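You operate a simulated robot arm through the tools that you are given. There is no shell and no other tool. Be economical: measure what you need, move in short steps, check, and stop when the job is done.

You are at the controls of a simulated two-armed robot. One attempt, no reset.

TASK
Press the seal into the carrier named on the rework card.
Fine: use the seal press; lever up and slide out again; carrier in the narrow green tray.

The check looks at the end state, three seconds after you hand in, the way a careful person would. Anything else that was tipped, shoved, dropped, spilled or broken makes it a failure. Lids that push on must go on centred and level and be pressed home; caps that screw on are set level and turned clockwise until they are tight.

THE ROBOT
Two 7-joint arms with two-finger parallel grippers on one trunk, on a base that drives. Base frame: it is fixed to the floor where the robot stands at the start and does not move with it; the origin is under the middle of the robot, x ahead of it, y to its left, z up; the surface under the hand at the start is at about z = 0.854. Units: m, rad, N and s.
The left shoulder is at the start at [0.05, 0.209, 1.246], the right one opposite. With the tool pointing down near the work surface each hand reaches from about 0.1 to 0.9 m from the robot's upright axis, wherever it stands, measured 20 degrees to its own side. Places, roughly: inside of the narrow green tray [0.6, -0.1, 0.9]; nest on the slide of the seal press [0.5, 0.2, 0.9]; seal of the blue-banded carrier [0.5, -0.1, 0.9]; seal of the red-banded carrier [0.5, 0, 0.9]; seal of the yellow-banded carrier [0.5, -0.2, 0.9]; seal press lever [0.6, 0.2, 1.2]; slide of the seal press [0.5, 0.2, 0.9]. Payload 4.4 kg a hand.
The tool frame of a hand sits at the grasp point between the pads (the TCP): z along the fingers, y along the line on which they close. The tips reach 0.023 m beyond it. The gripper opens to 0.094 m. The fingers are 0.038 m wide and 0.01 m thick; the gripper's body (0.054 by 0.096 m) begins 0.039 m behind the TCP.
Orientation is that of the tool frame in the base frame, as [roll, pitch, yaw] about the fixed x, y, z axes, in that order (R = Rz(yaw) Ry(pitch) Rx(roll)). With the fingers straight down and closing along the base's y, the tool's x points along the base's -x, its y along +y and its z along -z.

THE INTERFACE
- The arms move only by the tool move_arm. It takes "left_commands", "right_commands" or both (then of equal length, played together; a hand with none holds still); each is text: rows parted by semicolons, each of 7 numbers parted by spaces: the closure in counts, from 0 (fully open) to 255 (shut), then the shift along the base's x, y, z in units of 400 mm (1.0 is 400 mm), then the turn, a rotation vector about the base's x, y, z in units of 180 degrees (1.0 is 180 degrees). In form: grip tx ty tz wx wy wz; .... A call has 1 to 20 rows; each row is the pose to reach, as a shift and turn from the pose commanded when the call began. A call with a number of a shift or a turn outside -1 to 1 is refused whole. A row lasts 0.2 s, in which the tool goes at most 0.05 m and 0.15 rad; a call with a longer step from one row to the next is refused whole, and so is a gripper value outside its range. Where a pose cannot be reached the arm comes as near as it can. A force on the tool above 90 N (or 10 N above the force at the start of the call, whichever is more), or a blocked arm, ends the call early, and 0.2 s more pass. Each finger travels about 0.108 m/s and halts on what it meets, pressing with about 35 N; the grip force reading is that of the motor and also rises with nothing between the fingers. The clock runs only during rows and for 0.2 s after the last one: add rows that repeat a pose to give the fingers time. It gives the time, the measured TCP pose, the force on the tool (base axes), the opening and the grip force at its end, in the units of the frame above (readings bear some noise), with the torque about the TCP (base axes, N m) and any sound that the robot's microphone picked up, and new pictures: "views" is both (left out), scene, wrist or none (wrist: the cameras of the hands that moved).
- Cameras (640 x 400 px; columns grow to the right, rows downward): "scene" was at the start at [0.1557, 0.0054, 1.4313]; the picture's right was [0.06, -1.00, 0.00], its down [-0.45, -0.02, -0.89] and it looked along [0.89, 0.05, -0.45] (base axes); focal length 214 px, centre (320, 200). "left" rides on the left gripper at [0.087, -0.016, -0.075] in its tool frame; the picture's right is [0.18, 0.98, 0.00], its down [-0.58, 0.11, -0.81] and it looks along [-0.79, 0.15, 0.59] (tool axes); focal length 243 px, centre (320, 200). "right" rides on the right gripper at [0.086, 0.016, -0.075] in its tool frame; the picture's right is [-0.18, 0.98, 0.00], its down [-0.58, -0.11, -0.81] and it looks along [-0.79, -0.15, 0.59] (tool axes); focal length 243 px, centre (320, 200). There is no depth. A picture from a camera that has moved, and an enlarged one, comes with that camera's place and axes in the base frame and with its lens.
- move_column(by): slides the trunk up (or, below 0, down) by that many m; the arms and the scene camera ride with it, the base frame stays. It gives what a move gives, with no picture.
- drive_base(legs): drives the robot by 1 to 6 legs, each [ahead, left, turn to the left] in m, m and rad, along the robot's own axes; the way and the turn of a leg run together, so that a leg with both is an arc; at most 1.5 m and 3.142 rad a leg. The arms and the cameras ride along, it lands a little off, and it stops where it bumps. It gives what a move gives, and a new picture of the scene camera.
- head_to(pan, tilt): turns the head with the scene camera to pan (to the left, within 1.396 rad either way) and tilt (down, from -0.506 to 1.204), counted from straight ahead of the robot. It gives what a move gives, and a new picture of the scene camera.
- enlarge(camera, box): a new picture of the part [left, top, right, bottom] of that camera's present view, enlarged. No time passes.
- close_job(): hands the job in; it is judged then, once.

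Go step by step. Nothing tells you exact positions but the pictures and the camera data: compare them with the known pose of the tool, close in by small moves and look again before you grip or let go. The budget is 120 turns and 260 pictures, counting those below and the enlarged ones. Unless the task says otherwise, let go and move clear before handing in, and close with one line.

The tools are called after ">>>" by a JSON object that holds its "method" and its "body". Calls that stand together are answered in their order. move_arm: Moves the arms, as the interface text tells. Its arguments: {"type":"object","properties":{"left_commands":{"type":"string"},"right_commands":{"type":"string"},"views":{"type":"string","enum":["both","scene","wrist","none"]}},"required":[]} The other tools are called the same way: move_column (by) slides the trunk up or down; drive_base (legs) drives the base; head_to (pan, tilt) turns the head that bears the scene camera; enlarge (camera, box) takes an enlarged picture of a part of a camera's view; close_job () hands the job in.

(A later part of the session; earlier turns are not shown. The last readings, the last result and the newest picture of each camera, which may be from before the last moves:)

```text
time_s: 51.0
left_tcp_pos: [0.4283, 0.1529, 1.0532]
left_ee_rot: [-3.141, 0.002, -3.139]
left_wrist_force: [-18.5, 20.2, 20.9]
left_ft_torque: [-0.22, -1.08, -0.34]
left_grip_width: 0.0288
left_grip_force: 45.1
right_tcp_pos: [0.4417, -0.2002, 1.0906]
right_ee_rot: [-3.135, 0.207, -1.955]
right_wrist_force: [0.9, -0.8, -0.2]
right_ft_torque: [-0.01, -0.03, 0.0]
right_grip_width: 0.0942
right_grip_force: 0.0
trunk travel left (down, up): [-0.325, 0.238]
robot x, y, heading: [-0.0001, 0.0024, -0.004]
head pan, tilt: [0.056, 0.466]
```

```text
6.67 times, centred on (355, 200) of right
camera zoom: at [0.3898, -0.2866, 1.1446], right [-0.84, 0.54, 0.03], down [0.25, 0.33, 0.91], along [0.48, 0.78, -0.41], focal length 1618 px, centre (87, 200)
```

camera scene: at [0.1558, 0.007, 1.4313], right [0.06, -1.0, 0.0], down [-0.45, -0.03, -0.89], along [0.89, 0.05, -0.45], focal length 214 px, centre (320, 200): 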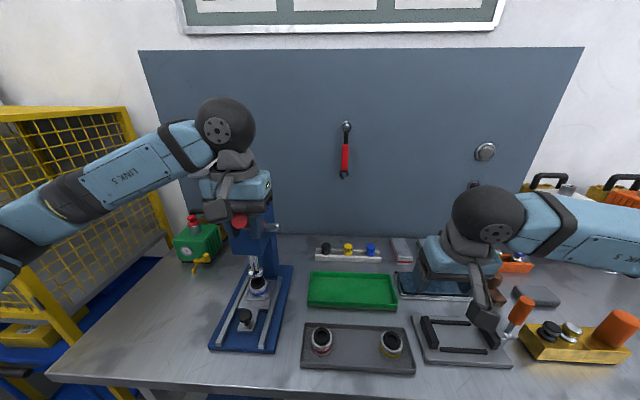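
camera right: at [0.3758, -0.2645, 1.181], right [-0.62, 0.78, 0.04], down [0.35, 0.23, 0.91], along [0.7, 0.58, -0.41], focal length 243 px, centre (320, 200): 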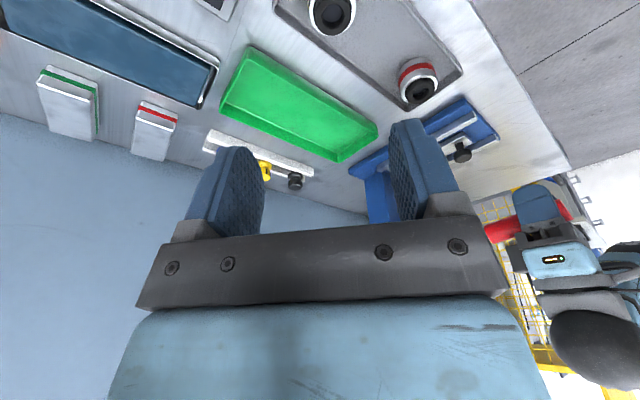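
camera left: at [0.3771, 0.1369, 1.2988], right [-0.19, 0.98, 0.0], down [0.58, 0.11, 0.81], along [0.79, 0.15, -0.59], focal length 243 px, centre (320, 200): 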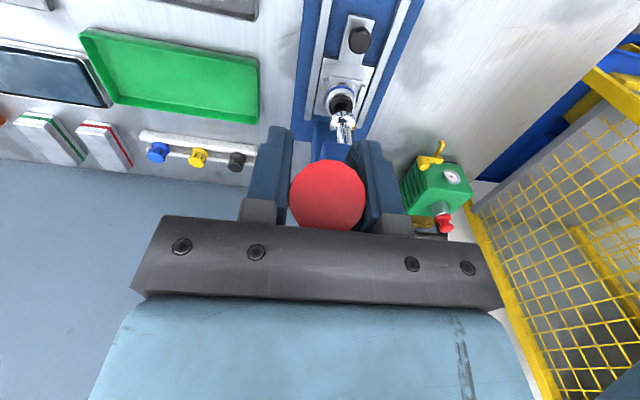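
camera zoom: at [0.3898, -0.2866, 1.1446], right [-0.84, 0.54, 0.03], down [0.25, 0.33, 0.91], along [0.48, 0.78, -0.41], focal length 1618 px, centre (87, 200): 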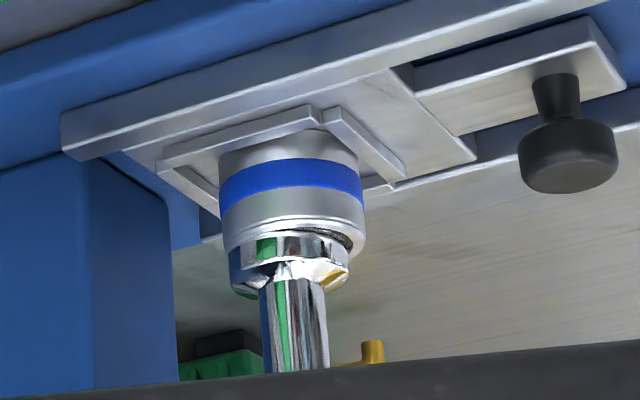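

>>> {"method": "move_arm", "body": {"left_commands": "200 -0.006 0 -0.008 0 0 0;200 -0.006 0 -0.016 0 0 0;200 -0.006 0 -0.024 0 0 0;200 -0.005 0 -0.032 0 0 0;200 -0.004 0 -0.04 0 0 0;200 -0.004 0 -0.04 0 0 0", "views": "none"}}

>>> {"method": "enlarge", "body": {"camera": "right", "box": [320, 170, 390, 230]}}

>>> {"method": "enlarge", "body": {"camera": "scene", "box": [200, 190, 320, 360]}}

```text
time_s: 52.0
left_tcp_pos: [0.4297, 0.1522, 1.0484]
left_ee_rot: [-3.133, 0.026, -3.14]
left_wrist_force: [-13.2, 12.4, 42.2]
left_ft_torque: [0.05, -1.19, -1.05]
left_grip_width: 0.0289
left_grip_force: 44.9
right_tcp_pos: [0.441, -0.2005, 1.089]
right_ee_rot: [-3.133, 0.208, -1.954]
right_wrist_force: [0.1, -0.2, -0.4]
right_ft_torque: [0.01, 0.02, -0.02]
right_grip_width: 0.0941
right_grip_force: 0.0
trunk travel left (down, up): [-0.325, 0.238]
robot x, y, heading: [-0.0021, 0.0033, 0.001]
head pan, tilt: [0.056, 0.466]
stopped in row 5 (left hand): the force on the tool passed its limit at 93 N (the readings are from after the stop); the commanded pose is now the measured one
```

```text
6.67 times, centred on (355, 200) of right
camera zoom: at [0.3893, -0.288, 1.1437], right [-0.84, 0.54, 0.03], down [0.25, 0.33, 0.91], along [0.48, 0.78, -0.41], focal length 1618 px, centre (87, 200)
```

zoom: 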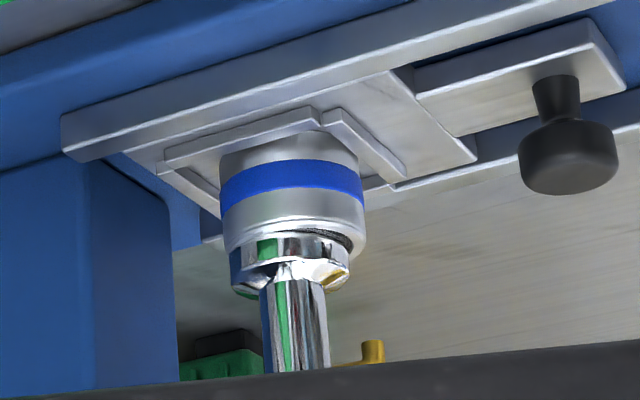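

```text
2.35 times, centred on (260, 275) of scene
camera zoom: at [0.1503, 0.006, 1.4316], right [0.06, -1.0, 0.0], down [-0.44, -0.03, -0.9], along [0.89, 0.05, -0.44], focal length 505 px, centre (461, 24)
```

zoom: 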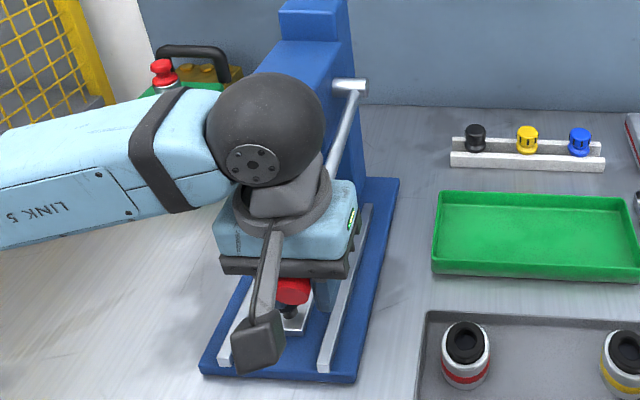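

The press bottomed out firmly (93 N), so the seal is home. I'll return the lever up along its arc.

>>> {"method": "move_arm", "body": {"left_commands": "200 -0.004 0 0.025 0 0 0;200 -0.008 0 0.05 0 0 0;200 -0.012 0 0.085 0 0 0;200 -0.015 0 0.121 0 0 0;200 -0.0145 0 0.157 0 0 0;200 -0.013 0 0.1925 0 0 0;200 -0.007 0 0.228 0 0 0;200 0 0 0.263 0 0 0;200 0.011 0 0.297 0 0 0;200 0.022 0 0.3305 0 0 0;200 0.037 0 0.363 0 0 0;200 0.053 0 0.395 0 0 0;200 0.073 0 0.425 0 0 0;200 0.093 0 0.454 0 0 0;200 0.116 0 0.481 0 0 0;200 0.1405 0 0.507 0 0 0;200 0.167 0 0.53 0 0 0;200 0.195 0 0.5525 0 0 0;200 0.195 0 0.5525 0 0 0", "views": "scene"}}

>>> {"method": "enlarge", "body": {"camera": "right", "box": [310, 160, 400, 230]}}

```text
time_s: 56.0
left_tcp_pos: [0.5116, 0.154, 1.2671]
left_ee_rot: [-3.135, 0.016, -3.135]
left_wrist_force: [-10.9, 11.4, 3.5]
left_ft_torque: [1.19, 1.08, 0.95]
left_grip_width: 0.0289
left_grip_force: 44.9
right_tcp_pos: [0.4436, -0.2005, 1.0888]
right_ee_rot: [-3.136, 0.208, -1.955]
right_wrist_force: [0.2, 0.4, 0.7]
right_ft_torque: [-0.01, -0.01, -0.02]
right_grip_width: 0.0937
right_grip_force: 0.2
trunk travel left (down, up): [-0.325, 0.238]
robot x, y, heading: [-0.0004, -0.0003, 0.002]
head pan, tilt: [0.056, 0.466]
camera scene: at [0.1538, 0.0074, 1.4318], right [0.06, -1.0, 0.0], down [-0.45, -0.03, -0.89], along [0.89, 0.05, -0.45], focal length 214 px, centre (320, 200)
```

scene: 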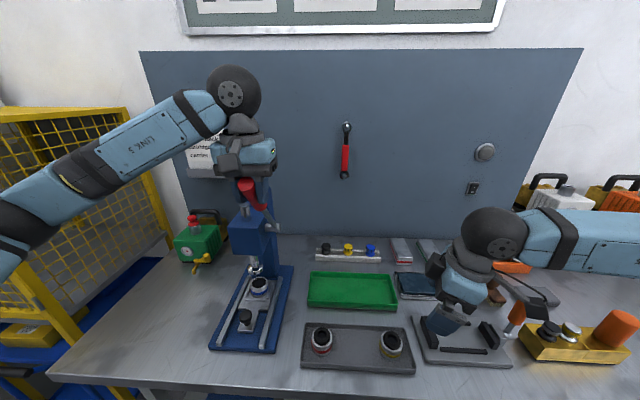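

```text
5.71 times, centred on (355, 195) of right
camera zoom: at [0.3919, -0.287, 1.1436], right [-0.84, 0.54, 0.03], down [0.25, 0.33, 0.91], along [0.48, 0.78, -0.41], focal length 1386 px, centre (120, 229)
```

zoom: 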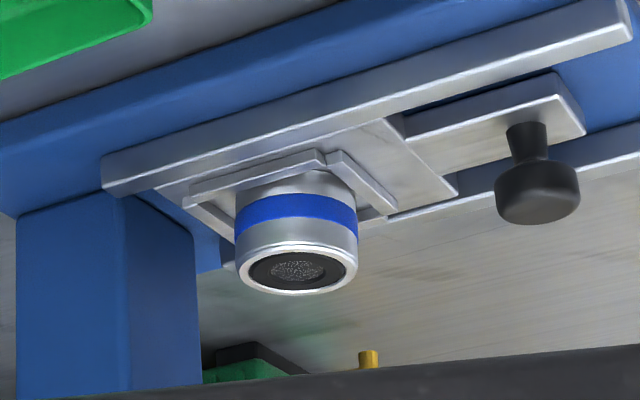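

The seal is now flush in the blue carrier. I'll take the lever the rest of the way up to its starting stop.

>>> {"method": "move_arm", "body": {"left_commands": "200 0.02 0 0.015 0 0 0;200 0.04 0 0.028 0 0 0;200 0.061 0 0.04 0 0 0;200 0.07 0 0.046 0 0 0;200 0.07 0 0.046 0 0 0", "views": "scene"}}

>>> {"method": "enlarge", "body": {"camera": "scene", "box": [200, 60, 320, 240]}}

```text
time_s: 57.2
left_tcp_pos: [0.5393, 0.1539, 1.2848]
left_ee_rot: [-3.135, 0.015, -3.139]
left_wrist_force: [-9.8, 10.3, -1.7]
left_ft_torque: [1.2, 1.44, 0.75]
left_grip_width: 0.029
left_grip_force: 45.3
right_tcp_pos: [0.4448, -0.2008, 1.0882]
right_ee_rot: [-3.138, 0.207, -1.955]
right_wrist_force: [0.0, 0.6, -0.6]
right_ft_torque: [-0.03, 0.02, 0.04]
right_grip_width: 0.0939
right_grip_force: 0.1
trunk travel left (down, up): [-0.325, 0.238]
robot x, y, heading: [0.0004, 0.0002, -0.001]
head pan, tilt: [0.056, 0.466]
camera scene: at [0.1548, 0.0072, 1.4315], right [0.06, -1.0, 0.0], down [-0.45, -0.03, -0.89], along [0.89, 0.05, -0.45], focal length 214 px, centre (320, 200)
```

scene: 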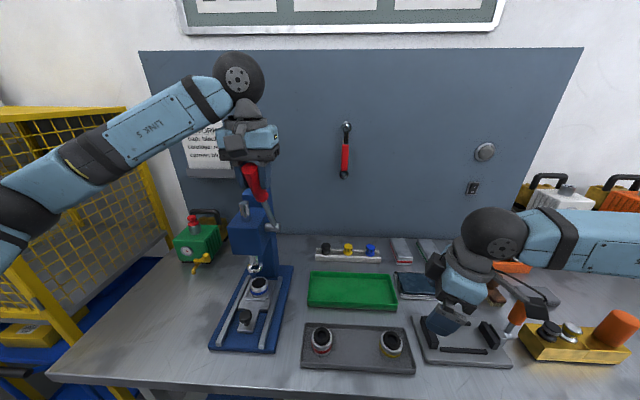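

```text
2.22 times, centred on (260, 150) of scene
camera zoom: at [0.1548, 0.0072, 1.4315], right [0.06, -1.0, 0.0], down [-0.45, -0.03, -0.89], along [0.89, 0.05, -0.45], focal length 477 px, centre (453, 311)
```

zoom: 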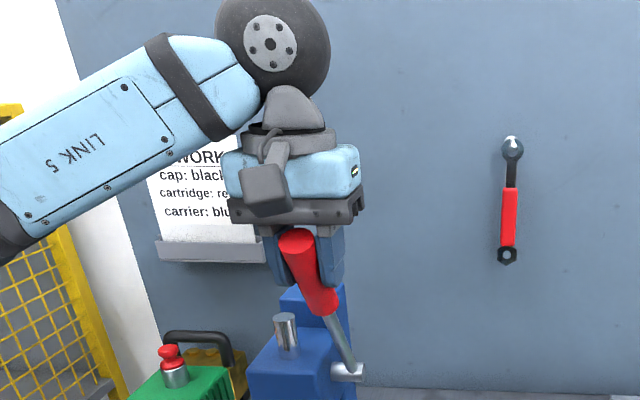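

The lever is back in its starting position. I'll release it, lift off, and bring the left hand back in front of the slide knob, while the right hand rises and turns back.

>>> {"method": "move_arm", "body": {"left_commands": "100 0 0 0.001 0 0 0;40 0 0 0.002 0 0 0;40 0 0 0.002 0 0 0;40 0 0 0.05 0 0 0;40 0 0 0.14 0 0 0;40 0 0 0.24 0 0 0;40 -0.05 0 0.3 0 0 0;40 -0.14 0.01 0.3 0 0 0;40 -0.24 0.04 0.28 0 0 0;40 -0.34 0.08 0.25 0 0 0;40 -0.42 0.12 0.2 0 0 0;40 -0.47 0.16 0.12 0 0 0;40 -0.47 0.16 0.02 0 0 0;40 -0.47 0.16 -0.08 0 0 0;40 -0.47 0.16 -0.18 0 0 0;40 -0.47 0.16 -0.28 0 0 0;40 -0.47 0.16 -0.38 0 0 0;40 -0.47 0.16 -0.48 0 0 0;40 -0.47 0.16 -0.58 0 0 0;40 -0.47 0.16 -0.58 0 0 0", "right_commands": "0 0 0 0.05 0 0 0;0 0 0 0.09 0 0 0;0 0 0 0.09 0 0 -0.04;0 0 0 0.09 0 0 -0.08;0 0 0 0.09 0 0 -0.12;0 0 0 0.09 0 0 -0.16;0 0 0 0.09 0 0 -0.2;0 0 0 0.09 0 0 -0.24;0 0 0 0.09 0 0 -0.28;0 0 0 0.09 0 0 -0.32;0 0 0 0.09 0 0 -0.36;0 0 0 0.09 0 0 -0.377;0 0 0 0.09 0 0 -0.377;0 0 0 0.09 0 0 -0.377;0 0 0 0.09 0 0 -0.377;0 0 0 0.09 0 0 -0.377;0 0 0 0.09 0 0 -0.377;0 0 0 0.09 0 0 -0.377;0 0 0 0.09 0 0 -0.377;0 0 0 0.09 0 0 -0.377"}}

```text
time_s: 61.4
left_tcp_pos: [0.3505, 0.2197, 1.0487]
left_ee_rot: [-3.137, 0.012, -3.138]
left_wrist_force: [-0.2, 0.2, -1.3]
left_ft_torque: [-0.01, -0.02, 0.05]
left_grip_width: 0.0793
left_grip_force: 0.1
right_tcp_pos: [0.4444, -0.2022, 1.1234]
right_ee_rot: [-3.141, 0.209, -3.141]
right_wrist_force: [-0.1, 0.4, -0.1]
right_ft_torque: [-0.01, 0.04, 0.01]
right_grip_width: 0.0939
right_grip_force: 0.1
trunk travel left (down, up): [-0.325, 0.238]
robot x, y, heading: [-0.0052, 0.002, -0.001]
head pan, tilt: [0.056, 0.466]
camera scene: at [0.156, 0.005, 1.4313], right [0.06, -1.0, 0.0], down [-0.45, -0.02, -0.89], along [0.89, 0.05, -0.45], focal length 214 px, centre (320, 200)
camera right: at [0.3456, -0.1863, 1.1781], right [0.18, 0.98, 0.04], down [0.4, -0.11, 0.91], along [0.9, -0.15, -0.41], focal length 243 px, centre (320, 200)
camera left: at [0.2632, 0.2028, 1.121], right [-0.19, 0.98, -0.01], down [0.57, 0.12, 0.81], along [0.8, 0.15, -0.58], focal length 243 px, centre (320, 200)
```

scene: 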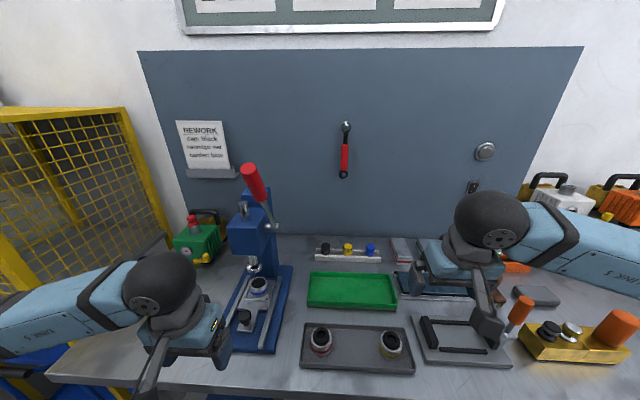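
right: 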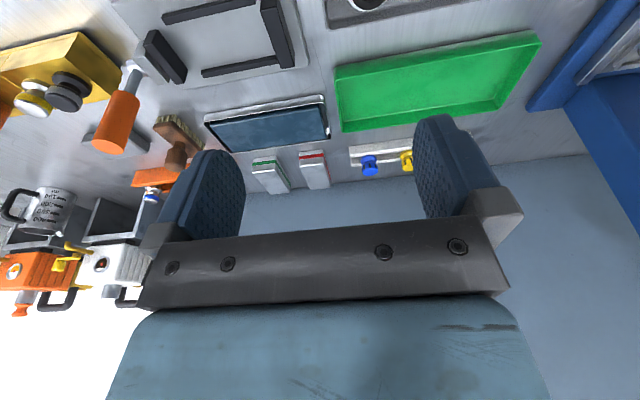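
left: 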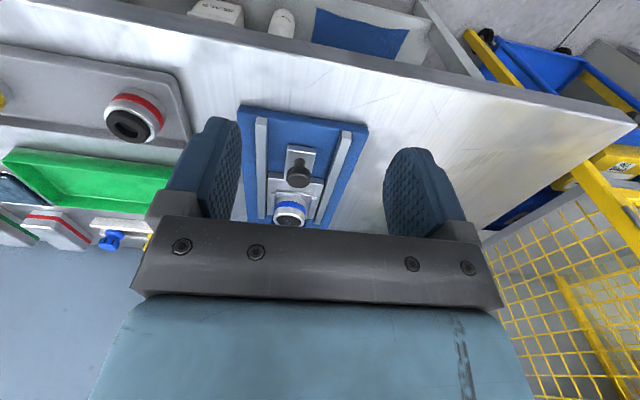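

The knob is at about x = 0.504. I'll lower in front of it, slide forward around it and grip.

>>> {"method": "move_arm", "body": {"left_commands": "65 0 -0.001 -0.1 0 0 0;65 0 -0.001 -0.2 0 0 0;65 0 -0.001 -0.29 0 0 0;65 0 -0.001 -0.327 0 0 0;65 0.08 -0.001 -0.327 0 0 0;65 0.16 -0.001 -0.327 0 0 0;65 0.24 -0.001 -0.327 0 0 0;65 0.31 -0.001 -0.327 0 0 0;65 0.36 -0.001 -0.327 0 0 0;65 0.382 -0.001 -0.327 0 0 0;65 0.382 -0.001 -0.327 0 0 0;130 0.382 -0.001 -0.327 0 0 0;200 0.382 -0.001 -0.327 0 0 0;200 0.382 -0.001 -0.327 0 0 0"}}

```text
time_s: 64.4
left_tcp_pos: [0.5054, 0.2197, 0.921]
left_ee_rot: [-3.135, 0.015, -3.137]
left_wrist_force: [0.8, 12.1, 3.1]
left_ft_torque: [0.29, 0.04, 0.17]
left_grip_width: 0.0312
left_grip_force: 44.7
right_tcp_pos: [0.4452, -0.2008, 1.1237]
right_ee_rot: [-3.138, 0.209, -3.141]
right_wrist_force: [-0.5, -0.3, 1.1]
right_ft_torque: [-0.02, 0.01, -0.03]
right_grip_width: 0.0938
right_grip_force: 0.1
trunk travel left (down, up): [-0.325, 0.238]
robot x, y, heading: [-0.0017, -0.001, 0.002]
head pan, tilt: [0.056, 0.466]
camera scene: at [0.1559, 0.0068, 1.4314], right [0.06, -1.0, 0.0], down [-0.45, -0.03, -0.89], along [0.89, 0.05, -0.45], focal length 214 px, centre (320, 200)
camera left: at [0.4173, 0.2029, 0.9936], right [-0.19, 0.98, -0.01], down [0.57, 0.12, 0.81], along [0.8, 0.15, -0.58], focal length 243 px, centre (320, 200)
```

scene: 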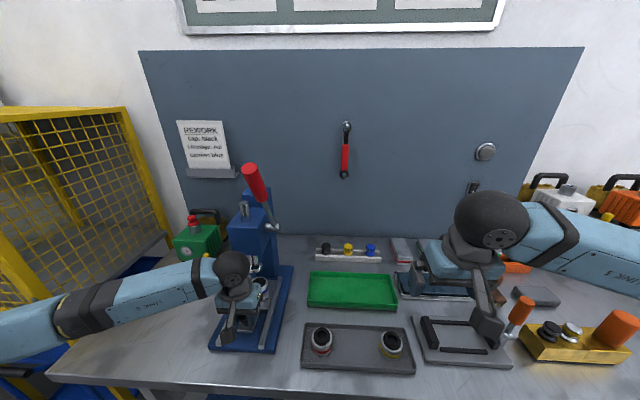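
left: 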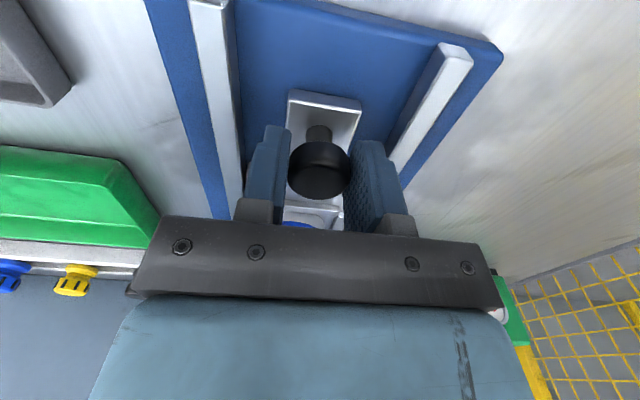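

Gripped. I'll pull the slide straight back out by about 100 mm.

>>> {"method": "move_arm", "body": {"left_commands": "200 -0.008 0.003 0 0 0 0;200 -0.02 0.003 0 0 0 0;200 -0.035 0.003 0 0 0 0;200 -0.05 0.003 0 0 0 0;200 -0.065 0.003 0 0 0 0;200 -0.08 0.003 0 0 0 0;200 -0.095 0.003 0 0 0 0;200 -0.11 0.003 0 0 0 0;200 -0.125 0.003 0 0 0 0;200 -0.14 0.003 0 0 0 0;200 -0.155 0.003 0 0 0 0;200 -0.17 0.003 0 0 0 0;200 -0.185 0.003 0 0 0 0;200 -0.2 0.003 0 0 0 0;200 -0.212 0.003 0 0 0 0;200 -0.223 0.003 0 0 0 0;200 -0.233 0.003 0 0 0 0;200 -0.243 0.003 0 0 0 0;200 -0.25 0.003 0 0 0 0"}}

>>> {"method": "enlarge", "body": {"camera": "scene", "box": [190, 230, 310, 390]}}

```text
time_s: 68.4
left_tcp_pos: [0.4055, 0.2189, 0.9219]
left_ee_rot: [-3.134, 0.017, -3.137]
left_wrist_force: [13.6, 32.4, 14.9]
left_ft_torque: [0.57, 0.85, 0.04]
left_grip_width: 0.0312
left_grip_force: 45.0
right_tcp_pos: [0.4455, -0.1997, 1.1243]
right_ee_rot: [-3.136, 0.205, -3.141]
right_wrist_force: [1.2, 0.0, 0.1]
right_ft_torque: [0.02, 0.02, 0.07]
right_grip_width: 0.0941
right_grip_force: 0.1
trunk travel left (down, up): [-0.325, 0.238]
robot x, y, heading: [-0.0002, 0.0011, -0.002]
head pan, tilt: [0.056, 0.466]
camera scene: at [0.1567, 0.0085, 1.4313], right [0.06, -1.0, 0.0], down [-0.45, -0.03, -0.89], along [0.89, 0.05, -0.45], focal length 214 px, centre (320, 200)
camera left: at [0.3177, 0.2031, 0.9934], right [-0.19, 0.98, -0.01], down [0.57, 0.12, 0.81], along [0.8, 0.15, -0.58], focal length 243 px, centre (320, 200)
```

scene: 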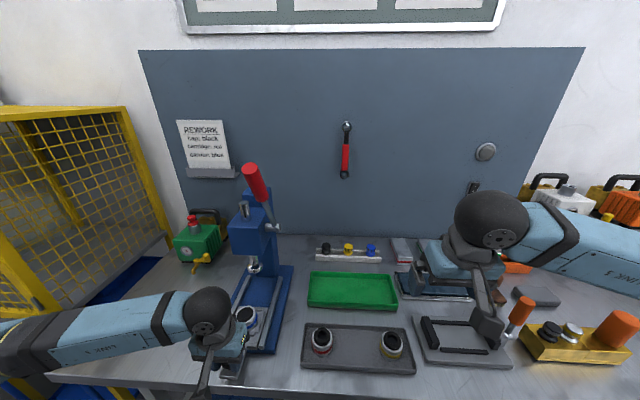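
left: 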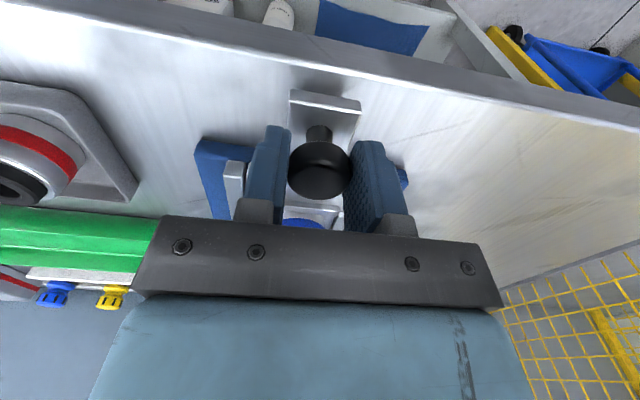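

```text
2.50 times, centred on (250, 310) of scene
camera zoom: at [0.1567, 0.0085, 1.4313], right [0.06, -1.0, 0.0], down [-0.45, -0.03, -0.89], along [0.89, 0.05, -0.45], focal length 536 px, centre (495, -75)
```

zoom: 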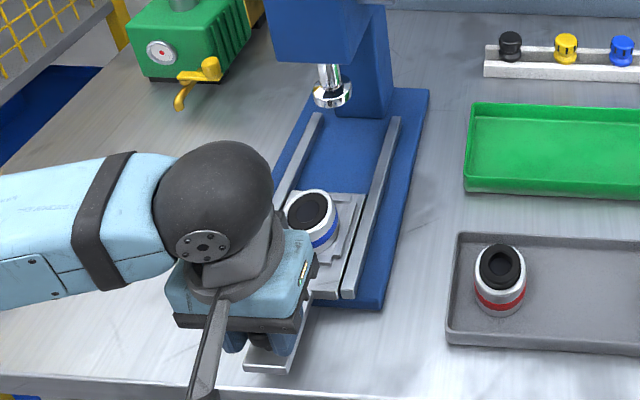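

The slide is back at its out stop. I'll release the knob, lift straight up and move the left hand away to the left.

>>> {"method": "move_arm", "body": {"left_commands": "150 0.004 -0.004 0 0 0 0;60 0.004 -0.004 0 0 0 0;20 0.004 -0.004 0 0 0 0;20 0.004 -0.004 0.06 0 0 0;20 0.004 -0.004 0.15 0 0 0;20 0 0 0.25 0 0 0;20 -0.02 0.03 0.35 0 0 0;20 -0.04 0.1 0.45 0 0 0;20 -0.05 0.18 0.53 0 0 0;20 -0.05 0.26 0.6 0 0 0;20 -0.05 0.34 0.66 0 0 0;20 -0.05 0.42 0.7 0 0 0;20 -0.05 0.46 0.72 0 0 0", "views": "scene"}}

>>> {"method": "enlarge", "body": {"camera": "scene", "box": [200, 280, 300, 390]}}

```text
time_s: 71.2
left_tcp_pos: [0.3847, 0.4033, 1.2092]
left_ee_rot: [-3.137, 0.013, -3.137]
left_wrist_force: [0.2, -0.2, -0.2]
left_ft_torque: [0.02, 0.03, -0.03]
left_grip_width: 0.0868
left_grip_force: 0.0
right_tcp_pos: [0.4456, -0.202, 1.1237]
right_ee_rot: [-3.141, 0.21, -3.139]
right_wrist_force: [-0.1, 0.2, -0.8]
right_ft_torque: [-0.04, -0.01, 0.0]
right_grip_width: 0.0939
right_grip_force: 0.0
trunk travel left (down, up): [-0.325, 0.238]
robot x, y, heading: [-0.0003, -0.0048, 0.003]
head pan, tilt: [0.056, 0.466]
camera scene: at [0.1559, 0.0054, 1.4313], right [0.06, -1.0, 0.0], down [-0.45, -0.02, -0.89], along [0.89, 0.05, -0.45], focal length 214 px, centre (320, 200)
```

scene: 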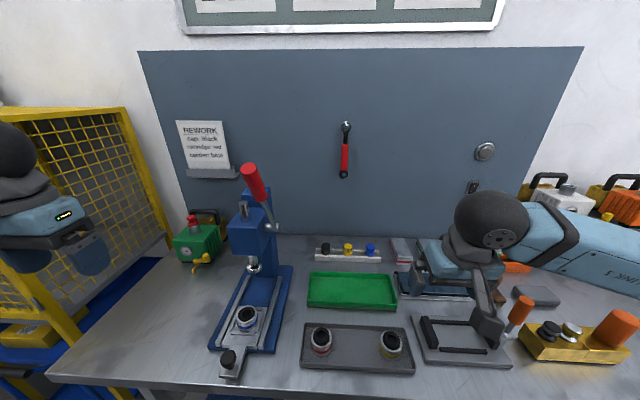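

```text
3.64 times, centred on (250, 335) of scene
camera zoom: at [0.1559, 0.0054, 1.4313], right [0.06, -1.0, 0.0], down [-0.45, -0.02, -0.89], along [0.89, 0.05, -0.45], focal length 780 px, centre (574, -291)
```

zoom: 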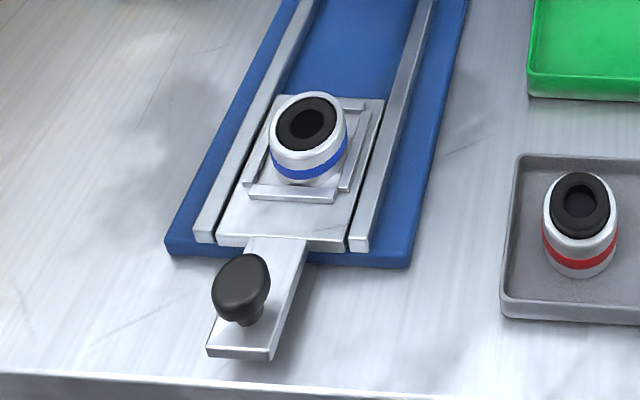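

Lever and slide are back as they were, and the seal is flush. Next I'll bring the right hand over to pick the carrier out of the nest.

>>> {"method": "move_arm", "body": {"right_commands": "50 0 0.08 0 0 0 0;50 0 0.18 -0.02 0 0 0;50 0 0.28 -0.04 0 0 0;50 0 0.38 -0.06 0 0 0;50 0 0.48 -0.08 0 0 0;50 0.02 0.58 -0.1 0 0 0;50 0.04 0.68 -0.12 0 0 0;50 0.06 0.78 -0.14 0 0 0;65 0.06 0.88 -0.16 0 0 0;80 0.06 0.96 -0.18 0 0 0;80 0.06 0.99 -0.18 0 0 0;80 0.06 0.99 -0.18 0 0 0", "views": "none"}}

>>> {"method": "move_arm", "body": {"right_commands": "80 0.02 0.05 -0.04 0 0 0;80 0.02 0.05 -0.08 0 0 0;80 0.02 0.05 -0.08 0 0 0"}}

>>> {"method": "enlarge", "body": {"camera": "right", "box": [200, 0, 440, 150]}}

>>> {"method": "enlarge", "body": {"camera": "scene", "box": [200, 260, 290, 360]}}

```text
time_s: 73.8
left_tcp_pos: [0.3835, 0.4029, 1.2083]
left_ee_rot: [-3.136, 0.013, -3.137]
left_wrist_force: [-0.7, 0.2, -0.4]
left_ft_torque: [-0.01, 0.01, -0.02]
left_grip_width: 0.0869
left_grip_force: 0.0
right_tcp_pos: [0.4686, 0.1965, 1.0528]
right_ee_rot: [-3.14, 0.21, -3.138]
right_wrist_force: [0.2, 0.5, 1.1]
right_ft_torque: [-0.01, 0.02, 0.01]
right_grip_width: 0.0646
right_grip_force: 0.1
trunk travel left (down, up): [-0.325, 0.238]
robot x, y, heading: [-0.0009, -0.0001, -0.003]
head pan, tilt: [0.056, 0.466]
```

```text
time_s: 74.6
left_tcp_pos: [0.3828, 0.4029, 1.2104]
left_ee_rot: [-3.136, 0.014, -3.139]
left_wrist_force: [0.2, 0.2, -0.2]
left_ft_torque: [0.0, -0.02, -0.02]
left_grip_width: 0.0868
left_grip_force: 0.1
right_tcp_pos: [0.477, 0.2162, 1.0191]
right_ee_rot: [-3.141, 0.211, -3.141]
right_wrist_force: [-0.5, 0.7, 0.0]
right_ft_torque: [0.02, -0.02, -0.02]
right_grip_width: 0.0643
right_grip_force: 0.1
trunk travel left (down, up): [-0.325, 0.238]
robot x, y, heading: [-0.0053, -0.0018, 0.003]
head pan, tilt: [0.056, 0.466]
camera scene: at [0.1558, 0.0057, 1.4314], right [0.06, -1.0, 0.0], down [-0.45, -0.03, -0.89], along [0.89, 0.05, -0.45], focal length 214 px, centre (320, 200)
camera right: at [0.3778, 0.2328, 1.0737], right [0.18, 0.98, 0.04], down [0.4, -0.11, 0.91], along [0.9, -0.15, -0.41], focal length 243 px, centre (320, 200)
```

scene: 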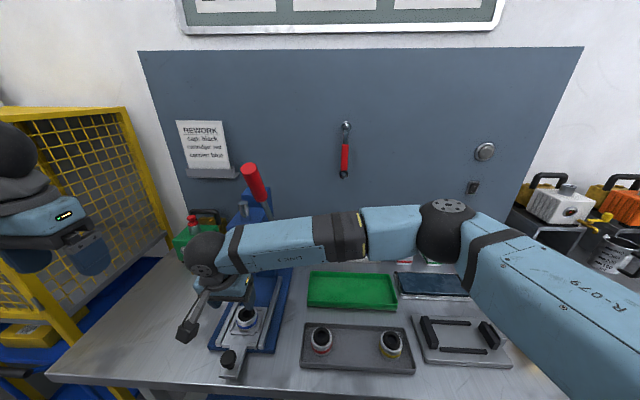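
right: 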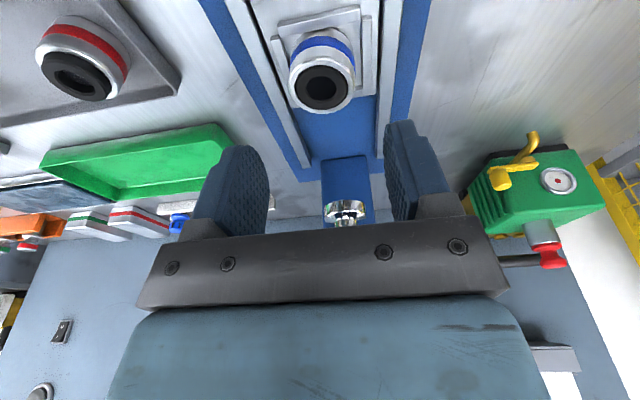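

```text
2.67 times, centred on (320, 75) of right
camera zoom: at [0.3778, 0.2328, 1.0737], right [0.18, 0.98, 0.04], down [0.4, -0.11, 0.91], along [0.9, -0.15, -0.41], focal length 647 px, centre (320, 533)
```

zoom: 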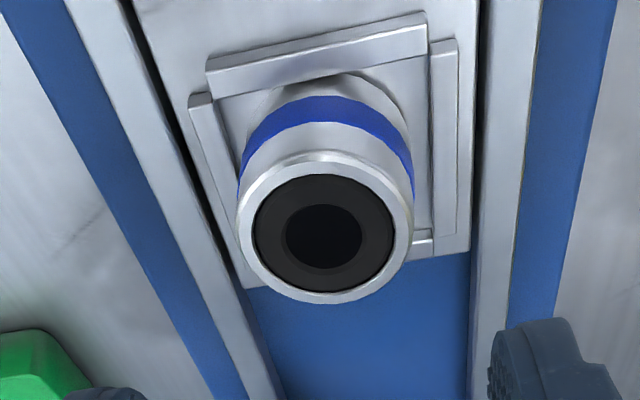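

```text
4.00 times, centred on (245, 310) of scene
camera zoom: at [0.1558, 0.0057, 1.4314], right [0.06, -1.0, 0.0], down [-0.45, -0.03, -0.89], along [0.89, 0.05, -0.45], focal length 858 px, centre (620, -240)
```

zoom: 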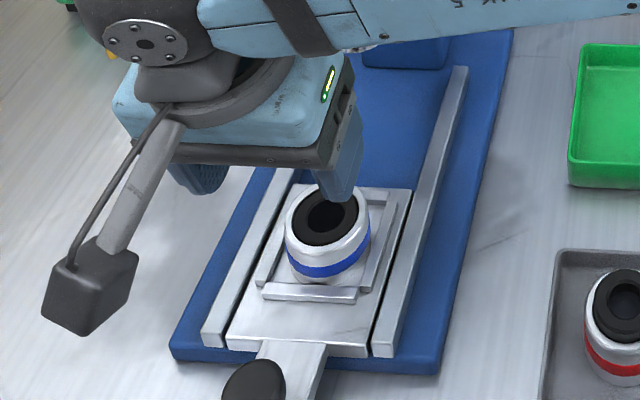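

The seal is flush and level, with the carrier at about (0.499, 0.216). I'll move over it and go down, checking just above the rim.

>>> {"method": "move_arm", "body": {"right_commands": "80 0.03 0 -0.02 0 0 0;80 0.055 0 -0.06 0 0 0;80 0.055 0 -0.12 0 0 0;80 0.055 0 -0.16 0 0 0;80 0.055 0 -0.16 0 0 0", "views": "wrist"}}

>>> {"method": "enlarge", "body": {"camera": "scene", "box": [210, 280, 280, 350]}}

```text
time_s: 75.8
left_tcp_pos: [0.3851, 0.4026, 1.2103]
left_ee_rot: [-3.136, 0.012, -3.138]
left_wrist_force: [0.3, 0.1, -0.1]
left_ft_torque: [0.0, -0.02, 0.02]
left_grip_width: 0.0866
left_grip_force: 0.1
right_tcp_pos: [0.5004, 0.214, 0.9567]
right_ee_rot: [-3.141, 0.209, -3.139]
right_wrist_force: [0.6, 0.4, 0.0]
right_ft_torque: [-0.01, 0.0, 0.01]
right_grip_width: 0.0644
right_grip_force: 0.1
trunk travel left (down, up): [-0.325, 0.238]
robot x, y, heading: [0.0011, -0.0018, -0.001]
head pan, tilt: [0.056, 0.466]
camera right: at [0.4014, 0.2315, 1.011], right [0.18, 0.98, 0.04], down [0.4, -0.11, 0.91], along [0.9, -0.15, -0.41], focal length 243 px, centre (320, 200)
```

right: 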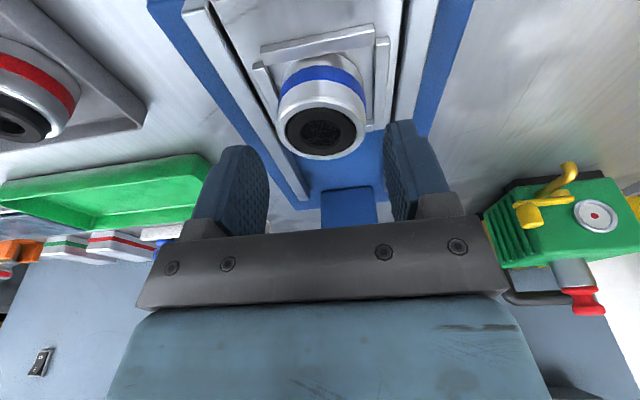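

```text
5.71 times, centred on (245, 315) of scene
camera zoom: at [0.1559, 0.0054, 1.4313], right [0.06, -1.0, 0.0], down [-0.45, -0.02, -0.89], along [0.89, 0.05, -0.45], focal length 1226 px, centre (749, -457)
```

zoom: 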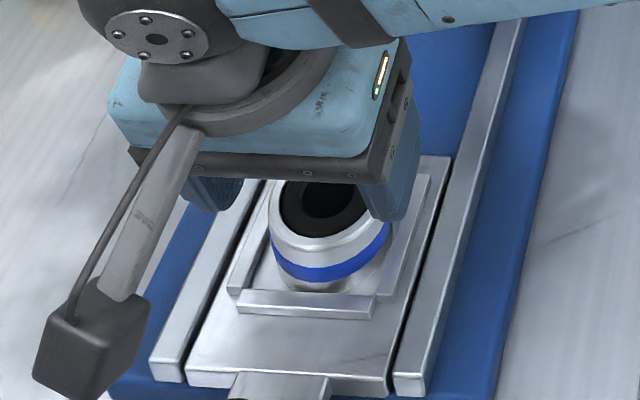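

>>> {"method": "move_arm", "body": {"right_commands": "80 -0.008 0.004 -0.02 0 0 0;80 -0.01 0.004 -0.045 0 0 0;80 -0.01 0.004 -0.065 0 0 0;80 -0.01 0.004 -0.072 0 0 0;80 -0.01 0.004 -0.072 0 0 0", "views": "wrist"}}

>>> {"method": "enlarge", "body": {"camera": "scene", "box": [210, 280, 280, 350]}}

```text
time_s: 77.0
left_tcp_pos: [0.384, 0.4015, 1.2091]
left_ee_rot: [-3.136, 0.013, -3.138]
left_wrist_force: [-0.1, 0.2, 0.6]
left_ft_torque: [0.01, 0.01, 0.0]
left_grip_width: 0.0868
left_grip_force: 0.1
right_tcp_pos: [0.494, 0.215, 0.9272]
right_ee_rot: [-3.14, 0.209, -3.14]
right_wrist_force: [0.2, -1.1, 0.2]
right_ft_torque: [0.01, 0.02, 0.02]
right_grip_width: 0.0644
right_grip_force: 0.1
trunk travel left (down, up): [-0.325, 0.238]
robot x, y, heading: [-0.001, 0.0003, -0.001]
head pan, tilt: [0.056, 0.466]
camera right: at [0.3953, 0.2319, 0.9823], right [0.18, 0.98, 0.04], down [0.4, -0.11, 0.91], along [0.9, -0.15, -0.41], focal length 243 px, centre (320, 200)
```

right: 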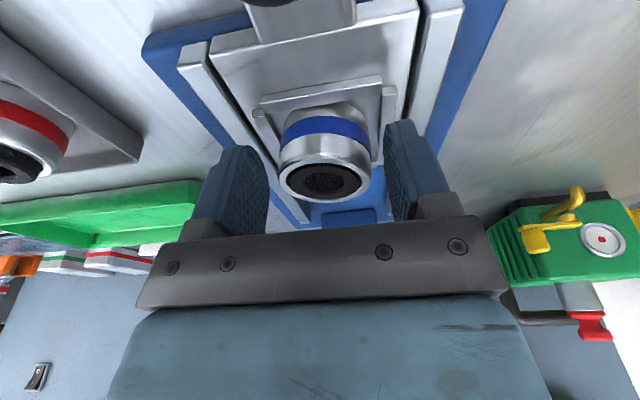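

```text
5.71 times, centred on (245, 315) of scene
camera zoom: at [0.156, 0.0055, 1.4313], right [0.06, -1.0, 0.0], down [-0.45, -0.02, -0.89], along [0.89, 0.05, -0.45], focal length 1226 px, centre (749, -457)
```

zoom: 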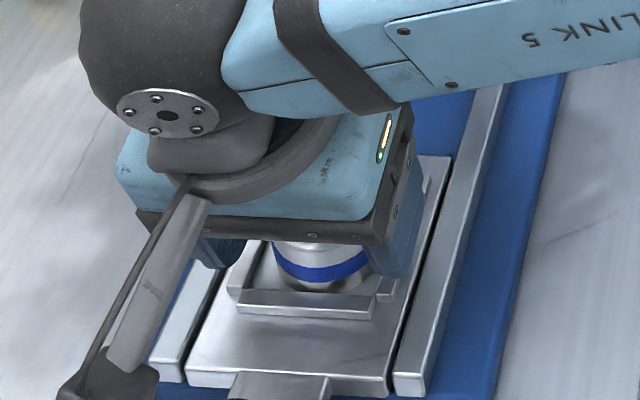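

Aligned between the pads. I'll grip and lift straight up.

>>> {"method": "move_arm", "body": {"right_commands": "115 0 0 0 0 0 0;160 0 0 0 0 0 0;160 0 0 0 0 0 0;160 0 0 0 0 0 0;160 0 0 0.02 0 0 0;160 0 0 0.05 0 0 0;160 0 0 0.1 0 0 0;160 0 0 0.17 0 0 0;160 0 0 0.24 0 0 0;160 0 0 0.28 0 0 0"}}

```text
time_s: 79.2
left_tcp_pos: [0.3839, 0.4022, 1.2103]
left_ee_rot: [-3.136, 0.011, -3.137]
left_wrist_force: [-0.2, 0.1, 0.0]
left_ft_torque: [-0.02, -0.01, 0.02]
left_grip_width: 0.0865
left_grip_force: 0.0
right_tcp_pos: [0.4956, 0.2161, 1.0401]
right_ee_rot: [-3.14, 0.207, -3.138]
right_wrist_force: [0.2, -0.1, -1.6]
right_ft_torque: [0.03, 0.04, 0.03]
right_grip_width: 0.0509
right_grip_force: 34.4
trunk travel left (down, up): [-0.325, 0.238]
robot x, y, heading: [-0.0005, -0.0005, -0.002]
head pan, tilt: [0.056, 0.466]
camera scene: at [0.1559, 0.0053, 1.4313], right [0.06, -1.0, 0.0], down [-0.45, -0.02, -0.89], along [0.89, 0.05, -0.45], focal length 214 px, centre (320, 200)
camera right: at [0.3964, 0.233, 1.0936], right [0.18, 0.98, 0.04], down [0.4, -0.11, 0.91], along [0.9, -0.15, -0.41], focal length 243 px, centre (320, 200)
```

scene: 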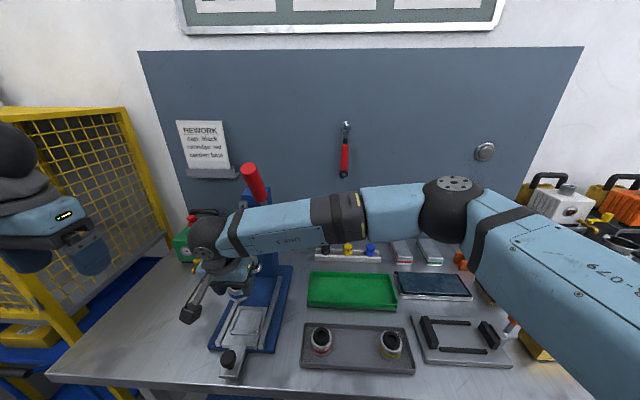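
right: 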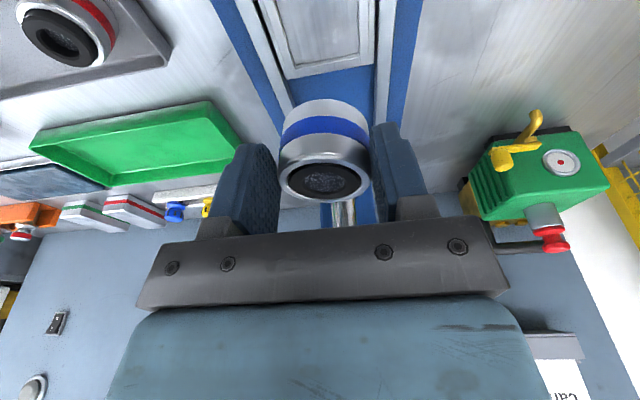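

The carrier is lifted clear. I'll carry it across to above the middle of the green tray at about (0.637, -0.07).

>>> {"method": "move_arm", "body": {"right_commands": "160 -0.03 -0.05 0.03 0 0 0;160 -0.05 -0.13 0.06 0 0 0;160 -0.05 -0.22 0.08 0 0 0;160 -0.05 -0.31 0.08 0 0 0;160 -0.03 -0.4 0.08 0 0 0;160 0.02 -0.48 0.08 0 0 0;160 0.08 -0.55 0.08 0 0 0;160 0.15 -0.61 0.08 0 0 0;160 0.22 -0.66 0.08 0 0 0;160 0.29 -0.7 0.06 0 0 0;160 0.34 -0.71 0.02 0 0 0;160 0.34 -0.71 0 0 0 0;160 0.34 -0.71 0 0 0 0"}}

```text
time_s: 82.0
left_tcp_pos: [0.3829, 0.4028, 1.2081]
left_ee_rot: [-3.137, 0.012, -3.138]
left_wrist_force: [1.0, -0.1, 0.3]
left_ft_torque: [0.0, -0.03, -0.01]
left_grip_width: 0.0866
left_grip_force: 0.1
right_tcp_pos: [0.631, -0.0683, 1.0364]
right_ee_rot: [-3.14, 0.208, -3.141]
right_wrist_force: [-0.5, -0.4, -1.3]
right_ft_torque: [-0.02, 0.04, 0.01]
right_grip_width: 0.0507
right_grip_force: 35.1
trunk travel left (down, up): [-0.325, 0.238]
robot x, y, heading: [-0.0006, 0.0031, 0.003]
head pan, tilt: [0.056, 0.466]
camera scene: at [0.1562, 0.0054, 1.4313], right [0.06, -1.0, 0.0], down [-0.45, -0.02, -0.89], along [0.89, 0.05, -0.45], focal length 214 px, centre (320, 200)
camera right: at [0.5308, -0.0538, 1.0922], right [0.18, 0.98, 0.04], down [0.4, -0.11, 0.91], along [0.9, -0.15, -0.41], focal length 243 px, centre (320, 200)
```

scene: 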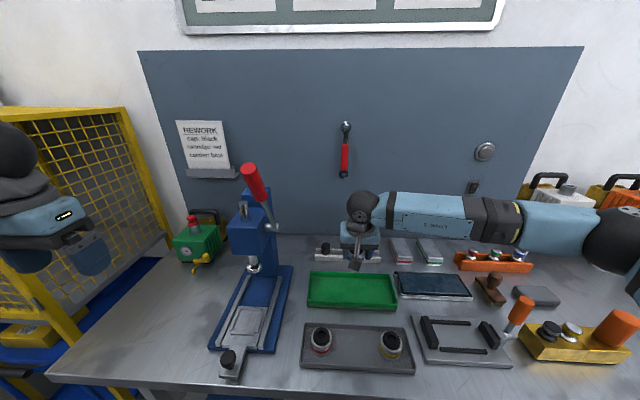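
right: 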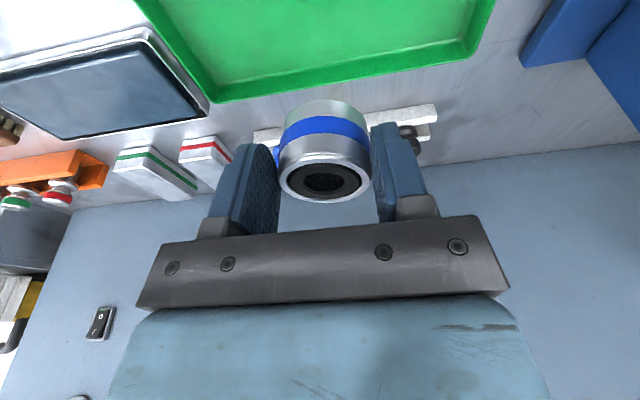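

>>> {"method": "move_arm", "body": {"right_commands": "160 0.01 0 -0.08 0 0 0;160 0.01 0 -0.16 0 0 0;160 0.01 0 -0.24 0 0 0;160 0.01 0 -0.28 0 0 0;160 0.01 0 -0.28 0 0 0"}}

>>> {"method": "enlarge", "body": {"camera": "scene", "box": [295, 230, 415, 330]}}

```text
time_s: 83.2
left_tcp_pos: [0.3844, 0.4031, 1.2088]
left_ee_rot: [-3.138, 0.01, -3.138]
left_wrist_force: [0.4, -0.4, -0.4]
left_ft_torque: [-0.01, 0.01, 0.0]
left_grip_width: 0.0868
left_grip_force: 0.1
right_tcp_pos: [0.6359, -0.0697, 0.9259]
right_ee_rot: [-3.139, 0.209, -3.138]
right_wrist_force: [-0.4, 0.2, -2.5]
right_ft_torque: [0.01, 0.04, -0.01]
right_grip_width: 0.0506
right_grip_force: 34.7
trunk travel left (down, up): [-0.325, 0.238]
robot x, y, heading: [0.003, 0.0046, 0.001]
head pan, tilt: [0.056, 0.466]
camera scene: at [0.1561, 0.0055, 1.4313], right [0.06, -1.0, 0.0], down [-0.45, -0.02, -0.89], along [0.89, 0.05, -0.45], focal length 214 px, centre (320, 200)
camera right: at [0.5368, -0.0532, 0.98], right [0.18, 0.98, 0.04], down [0.4, -0.11, 0.91], along [0.9, -0.15, -0.41], focal length 243 px, centre (320, 200)
```

scene: 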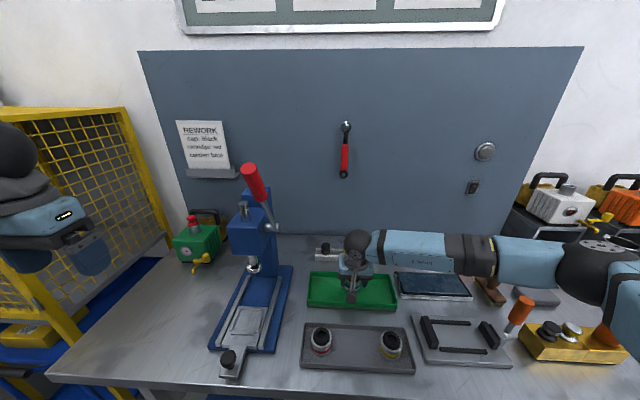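
right: 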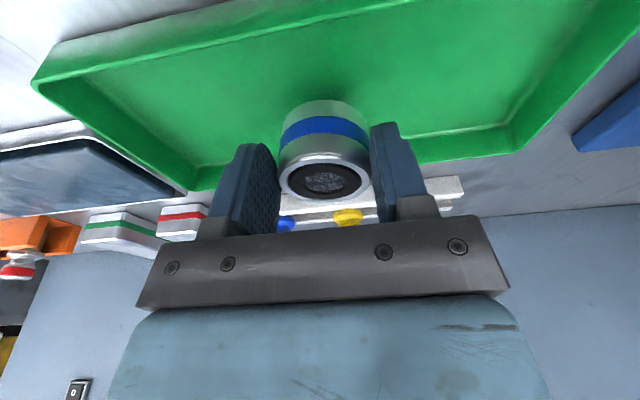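

```text
4.00 times, centred on (355, 280) of scene
camera zoom: at [0.1561, 0.0055, 1.4313], right [0.06, -1.0, 0.0], down [-0.45, -0.02, -0.89], along [0.89, 0.05, -0.45], focal length 858 px, centre (180, -120)
```

zoom: 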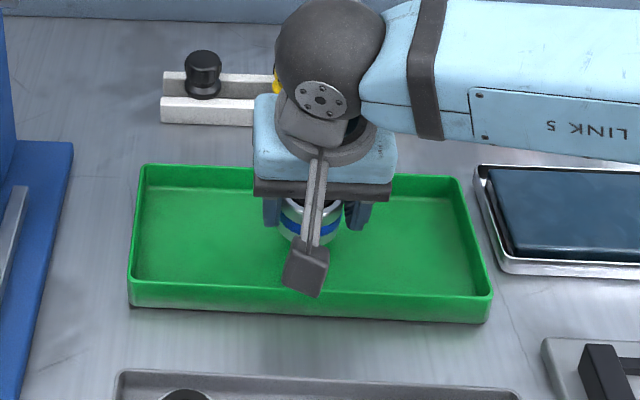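

Over the middle of the tray. I'll lower slowly until it touches.

>>> {"method": "move_arm", "body": {"right_commands": "160 0 0 -0.008 0 0 0;160 0 0 -0.016 0 0 0;160 0 0 -0.024 0 0 0;160 0 0 -0.03 0 0 0;160 0 0 -0.03 0 0 0", "views": "none"}}

>>> {"method": "enlarge", "body": {"camera": "right", "box": [220, 50, 420, 220]}}

```text
time_s: 84.4
left_tcp_pos: [0.3834, 0.4022, 1.21]
left_ee_rot: [-3.138, 0.012, -3.138]
left_wrist_force: [-0.5, -1.1, 0.0]
left_ft_torque: [0.02, -0.02, 0.0]
left_grip_width: 0.0868
left_grip_force: 0.1
right_tcp_pos: [0.6357, -0.0672, 0.9138]
right_ee_rot: [-3.139, 0.207, -3.14]
right_wrist_force: [0.1, 0.6, -1.4]
right_ft_torque: [-0.01, 0.02, 0.0]
right_grip_width: 0.0507
right_grip_force: 34.7
trunk travel left (down, up): [-0.325, 0.238]
robot x, y, heading: [-0.0021, -0.0009, -0.004]
head pan, tilt: [0.056, 0.466]
```

```text
2.35 times, centred on (320, 135) of right
camera zoom: at [0.5364, -0.0518, 0.9691], right [0.18, 0.98, 0.04], down [0.4, -0.11, 0.91], along [0.9, -0.15, -0.41], focal length 571 px, centre (320, 353)
```

zoom: 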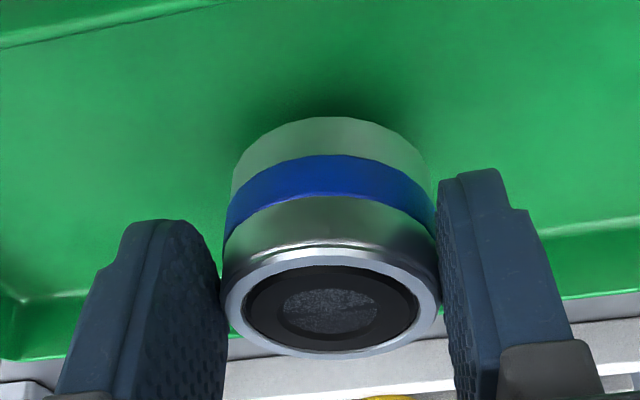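

>>> {"method": "move_arm", "body": {"right_commands": "160 0 0 -0.006 0 0 0;160 0 0 -0.012 0 0 0;160 0 0 -0.016 0 0 0;160 0 0 -0.016 0 0 0", "views": "none"}}

>>> {"method": "enlarge", "body": {"camera": "right", "box": [220, 50, 420, 220]}}

```text
time_s: 85.4
left_tcp_pos: [0.3829, 0.4007, 1.2094]
left_ee_rot: [-3.136, 0.015, -3.138]
left_wrist_force: [0.0, -0.1, -0.4]
left_ft_torque: [-0.02, 0.03, 0.01]
left_grip_width: 0.0866
left_grip_force: 0.1
right_tcp_pos: [0.6355, -0.0694, 0.9085]
right_ee_rot: [-3.139, 0.207, -3.139]
right_wrist_force: [0.1, 0.9, -1.2]
right_ft_torque: [0.01, 0.03, -0.03]
right_grip_width: 0.0507
right_grip_force: 35.2
trunk travel left (down, up): [-0.325, 0.238]
robot x, y, heading: [-0.002, -0.0001, -0.006]
head pan, tilt: [0.056, 0.466]
```

```text
2.35 times, centred on (320, 135) of right
camera zoom: at [0.5365, -0.0525, 0.9635], right [0.18, 0.98, 0.04], down [0.4, -0.11, 0.91], along [0.9, -0.15, -0.41], focal length 571 px, centre (320, 353)
```

zoom: 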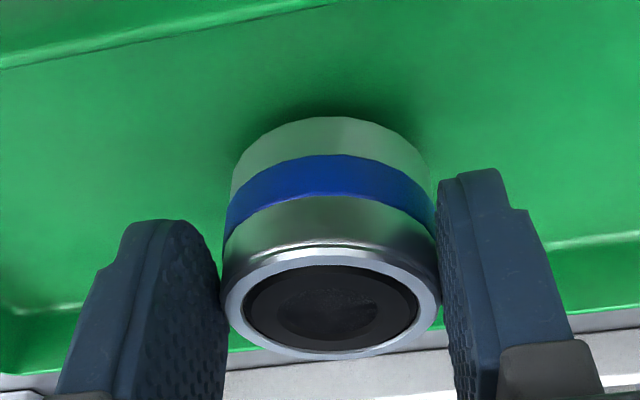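

Not touching yet. I'll keep lowering in 1–2 mm steps.

>>> {"method": "move_arm", "body": {"right_commands": "160 0 0 -0.004 0 0 0;160 0 0 -0.008 0 0 0;160 0 0 -0.011 0 0 0;160 0 0 -0.011 0 0 0", "views": "none"}}

>>> {"method": "enlarge", "body": {"camera": "right", "box": [220, 50, 420, 220]}}

```text
time_s: 86.4
left_tcp_pos: [0.3837, 0.4022, 1.2103]
left_ee_rot: [-3.136, 0.013, -3.139]
left_wrist_force: [-0.5, -0.4, 0.6]
left_ft_torque: [-0.02, -0.01, -0.03]
left_grip_width: 0.0867
left_grip_force: 0.1
right_tcp_pos: [0.6359, -0.0683, 0.9046]
right_ee_rot: [-3.139, 0.207, -3.14]
right_wrist_force: [-0.6, -0.1, -2.1]
right_ft_torque: [0.02, 0.01, -0.01]
right_grip_width: 0.0507
right_grip_force: 34.9
trunk travel left (down, up): [-0.325, 0.238]
robot x, y, heading: [0.0001, 0.0011, -0.002]
head pan, tilt: [0.056, 0.466]
```

```text
2.35 times, centred on (320, 135) of right
camera zoom: at [0.5364, -0.0523, 0.959], right [0.18, 0.98, 0.04], down [0.4, -0.11, 0.91], along [0.9, -0.15, -0.41], focal length 571 px, centre (320, 353)
```

zoom: 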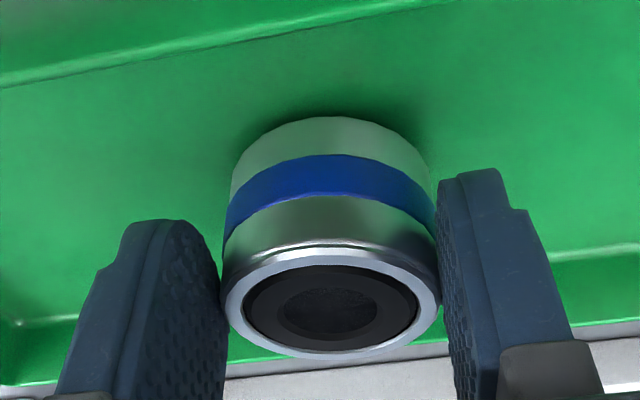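

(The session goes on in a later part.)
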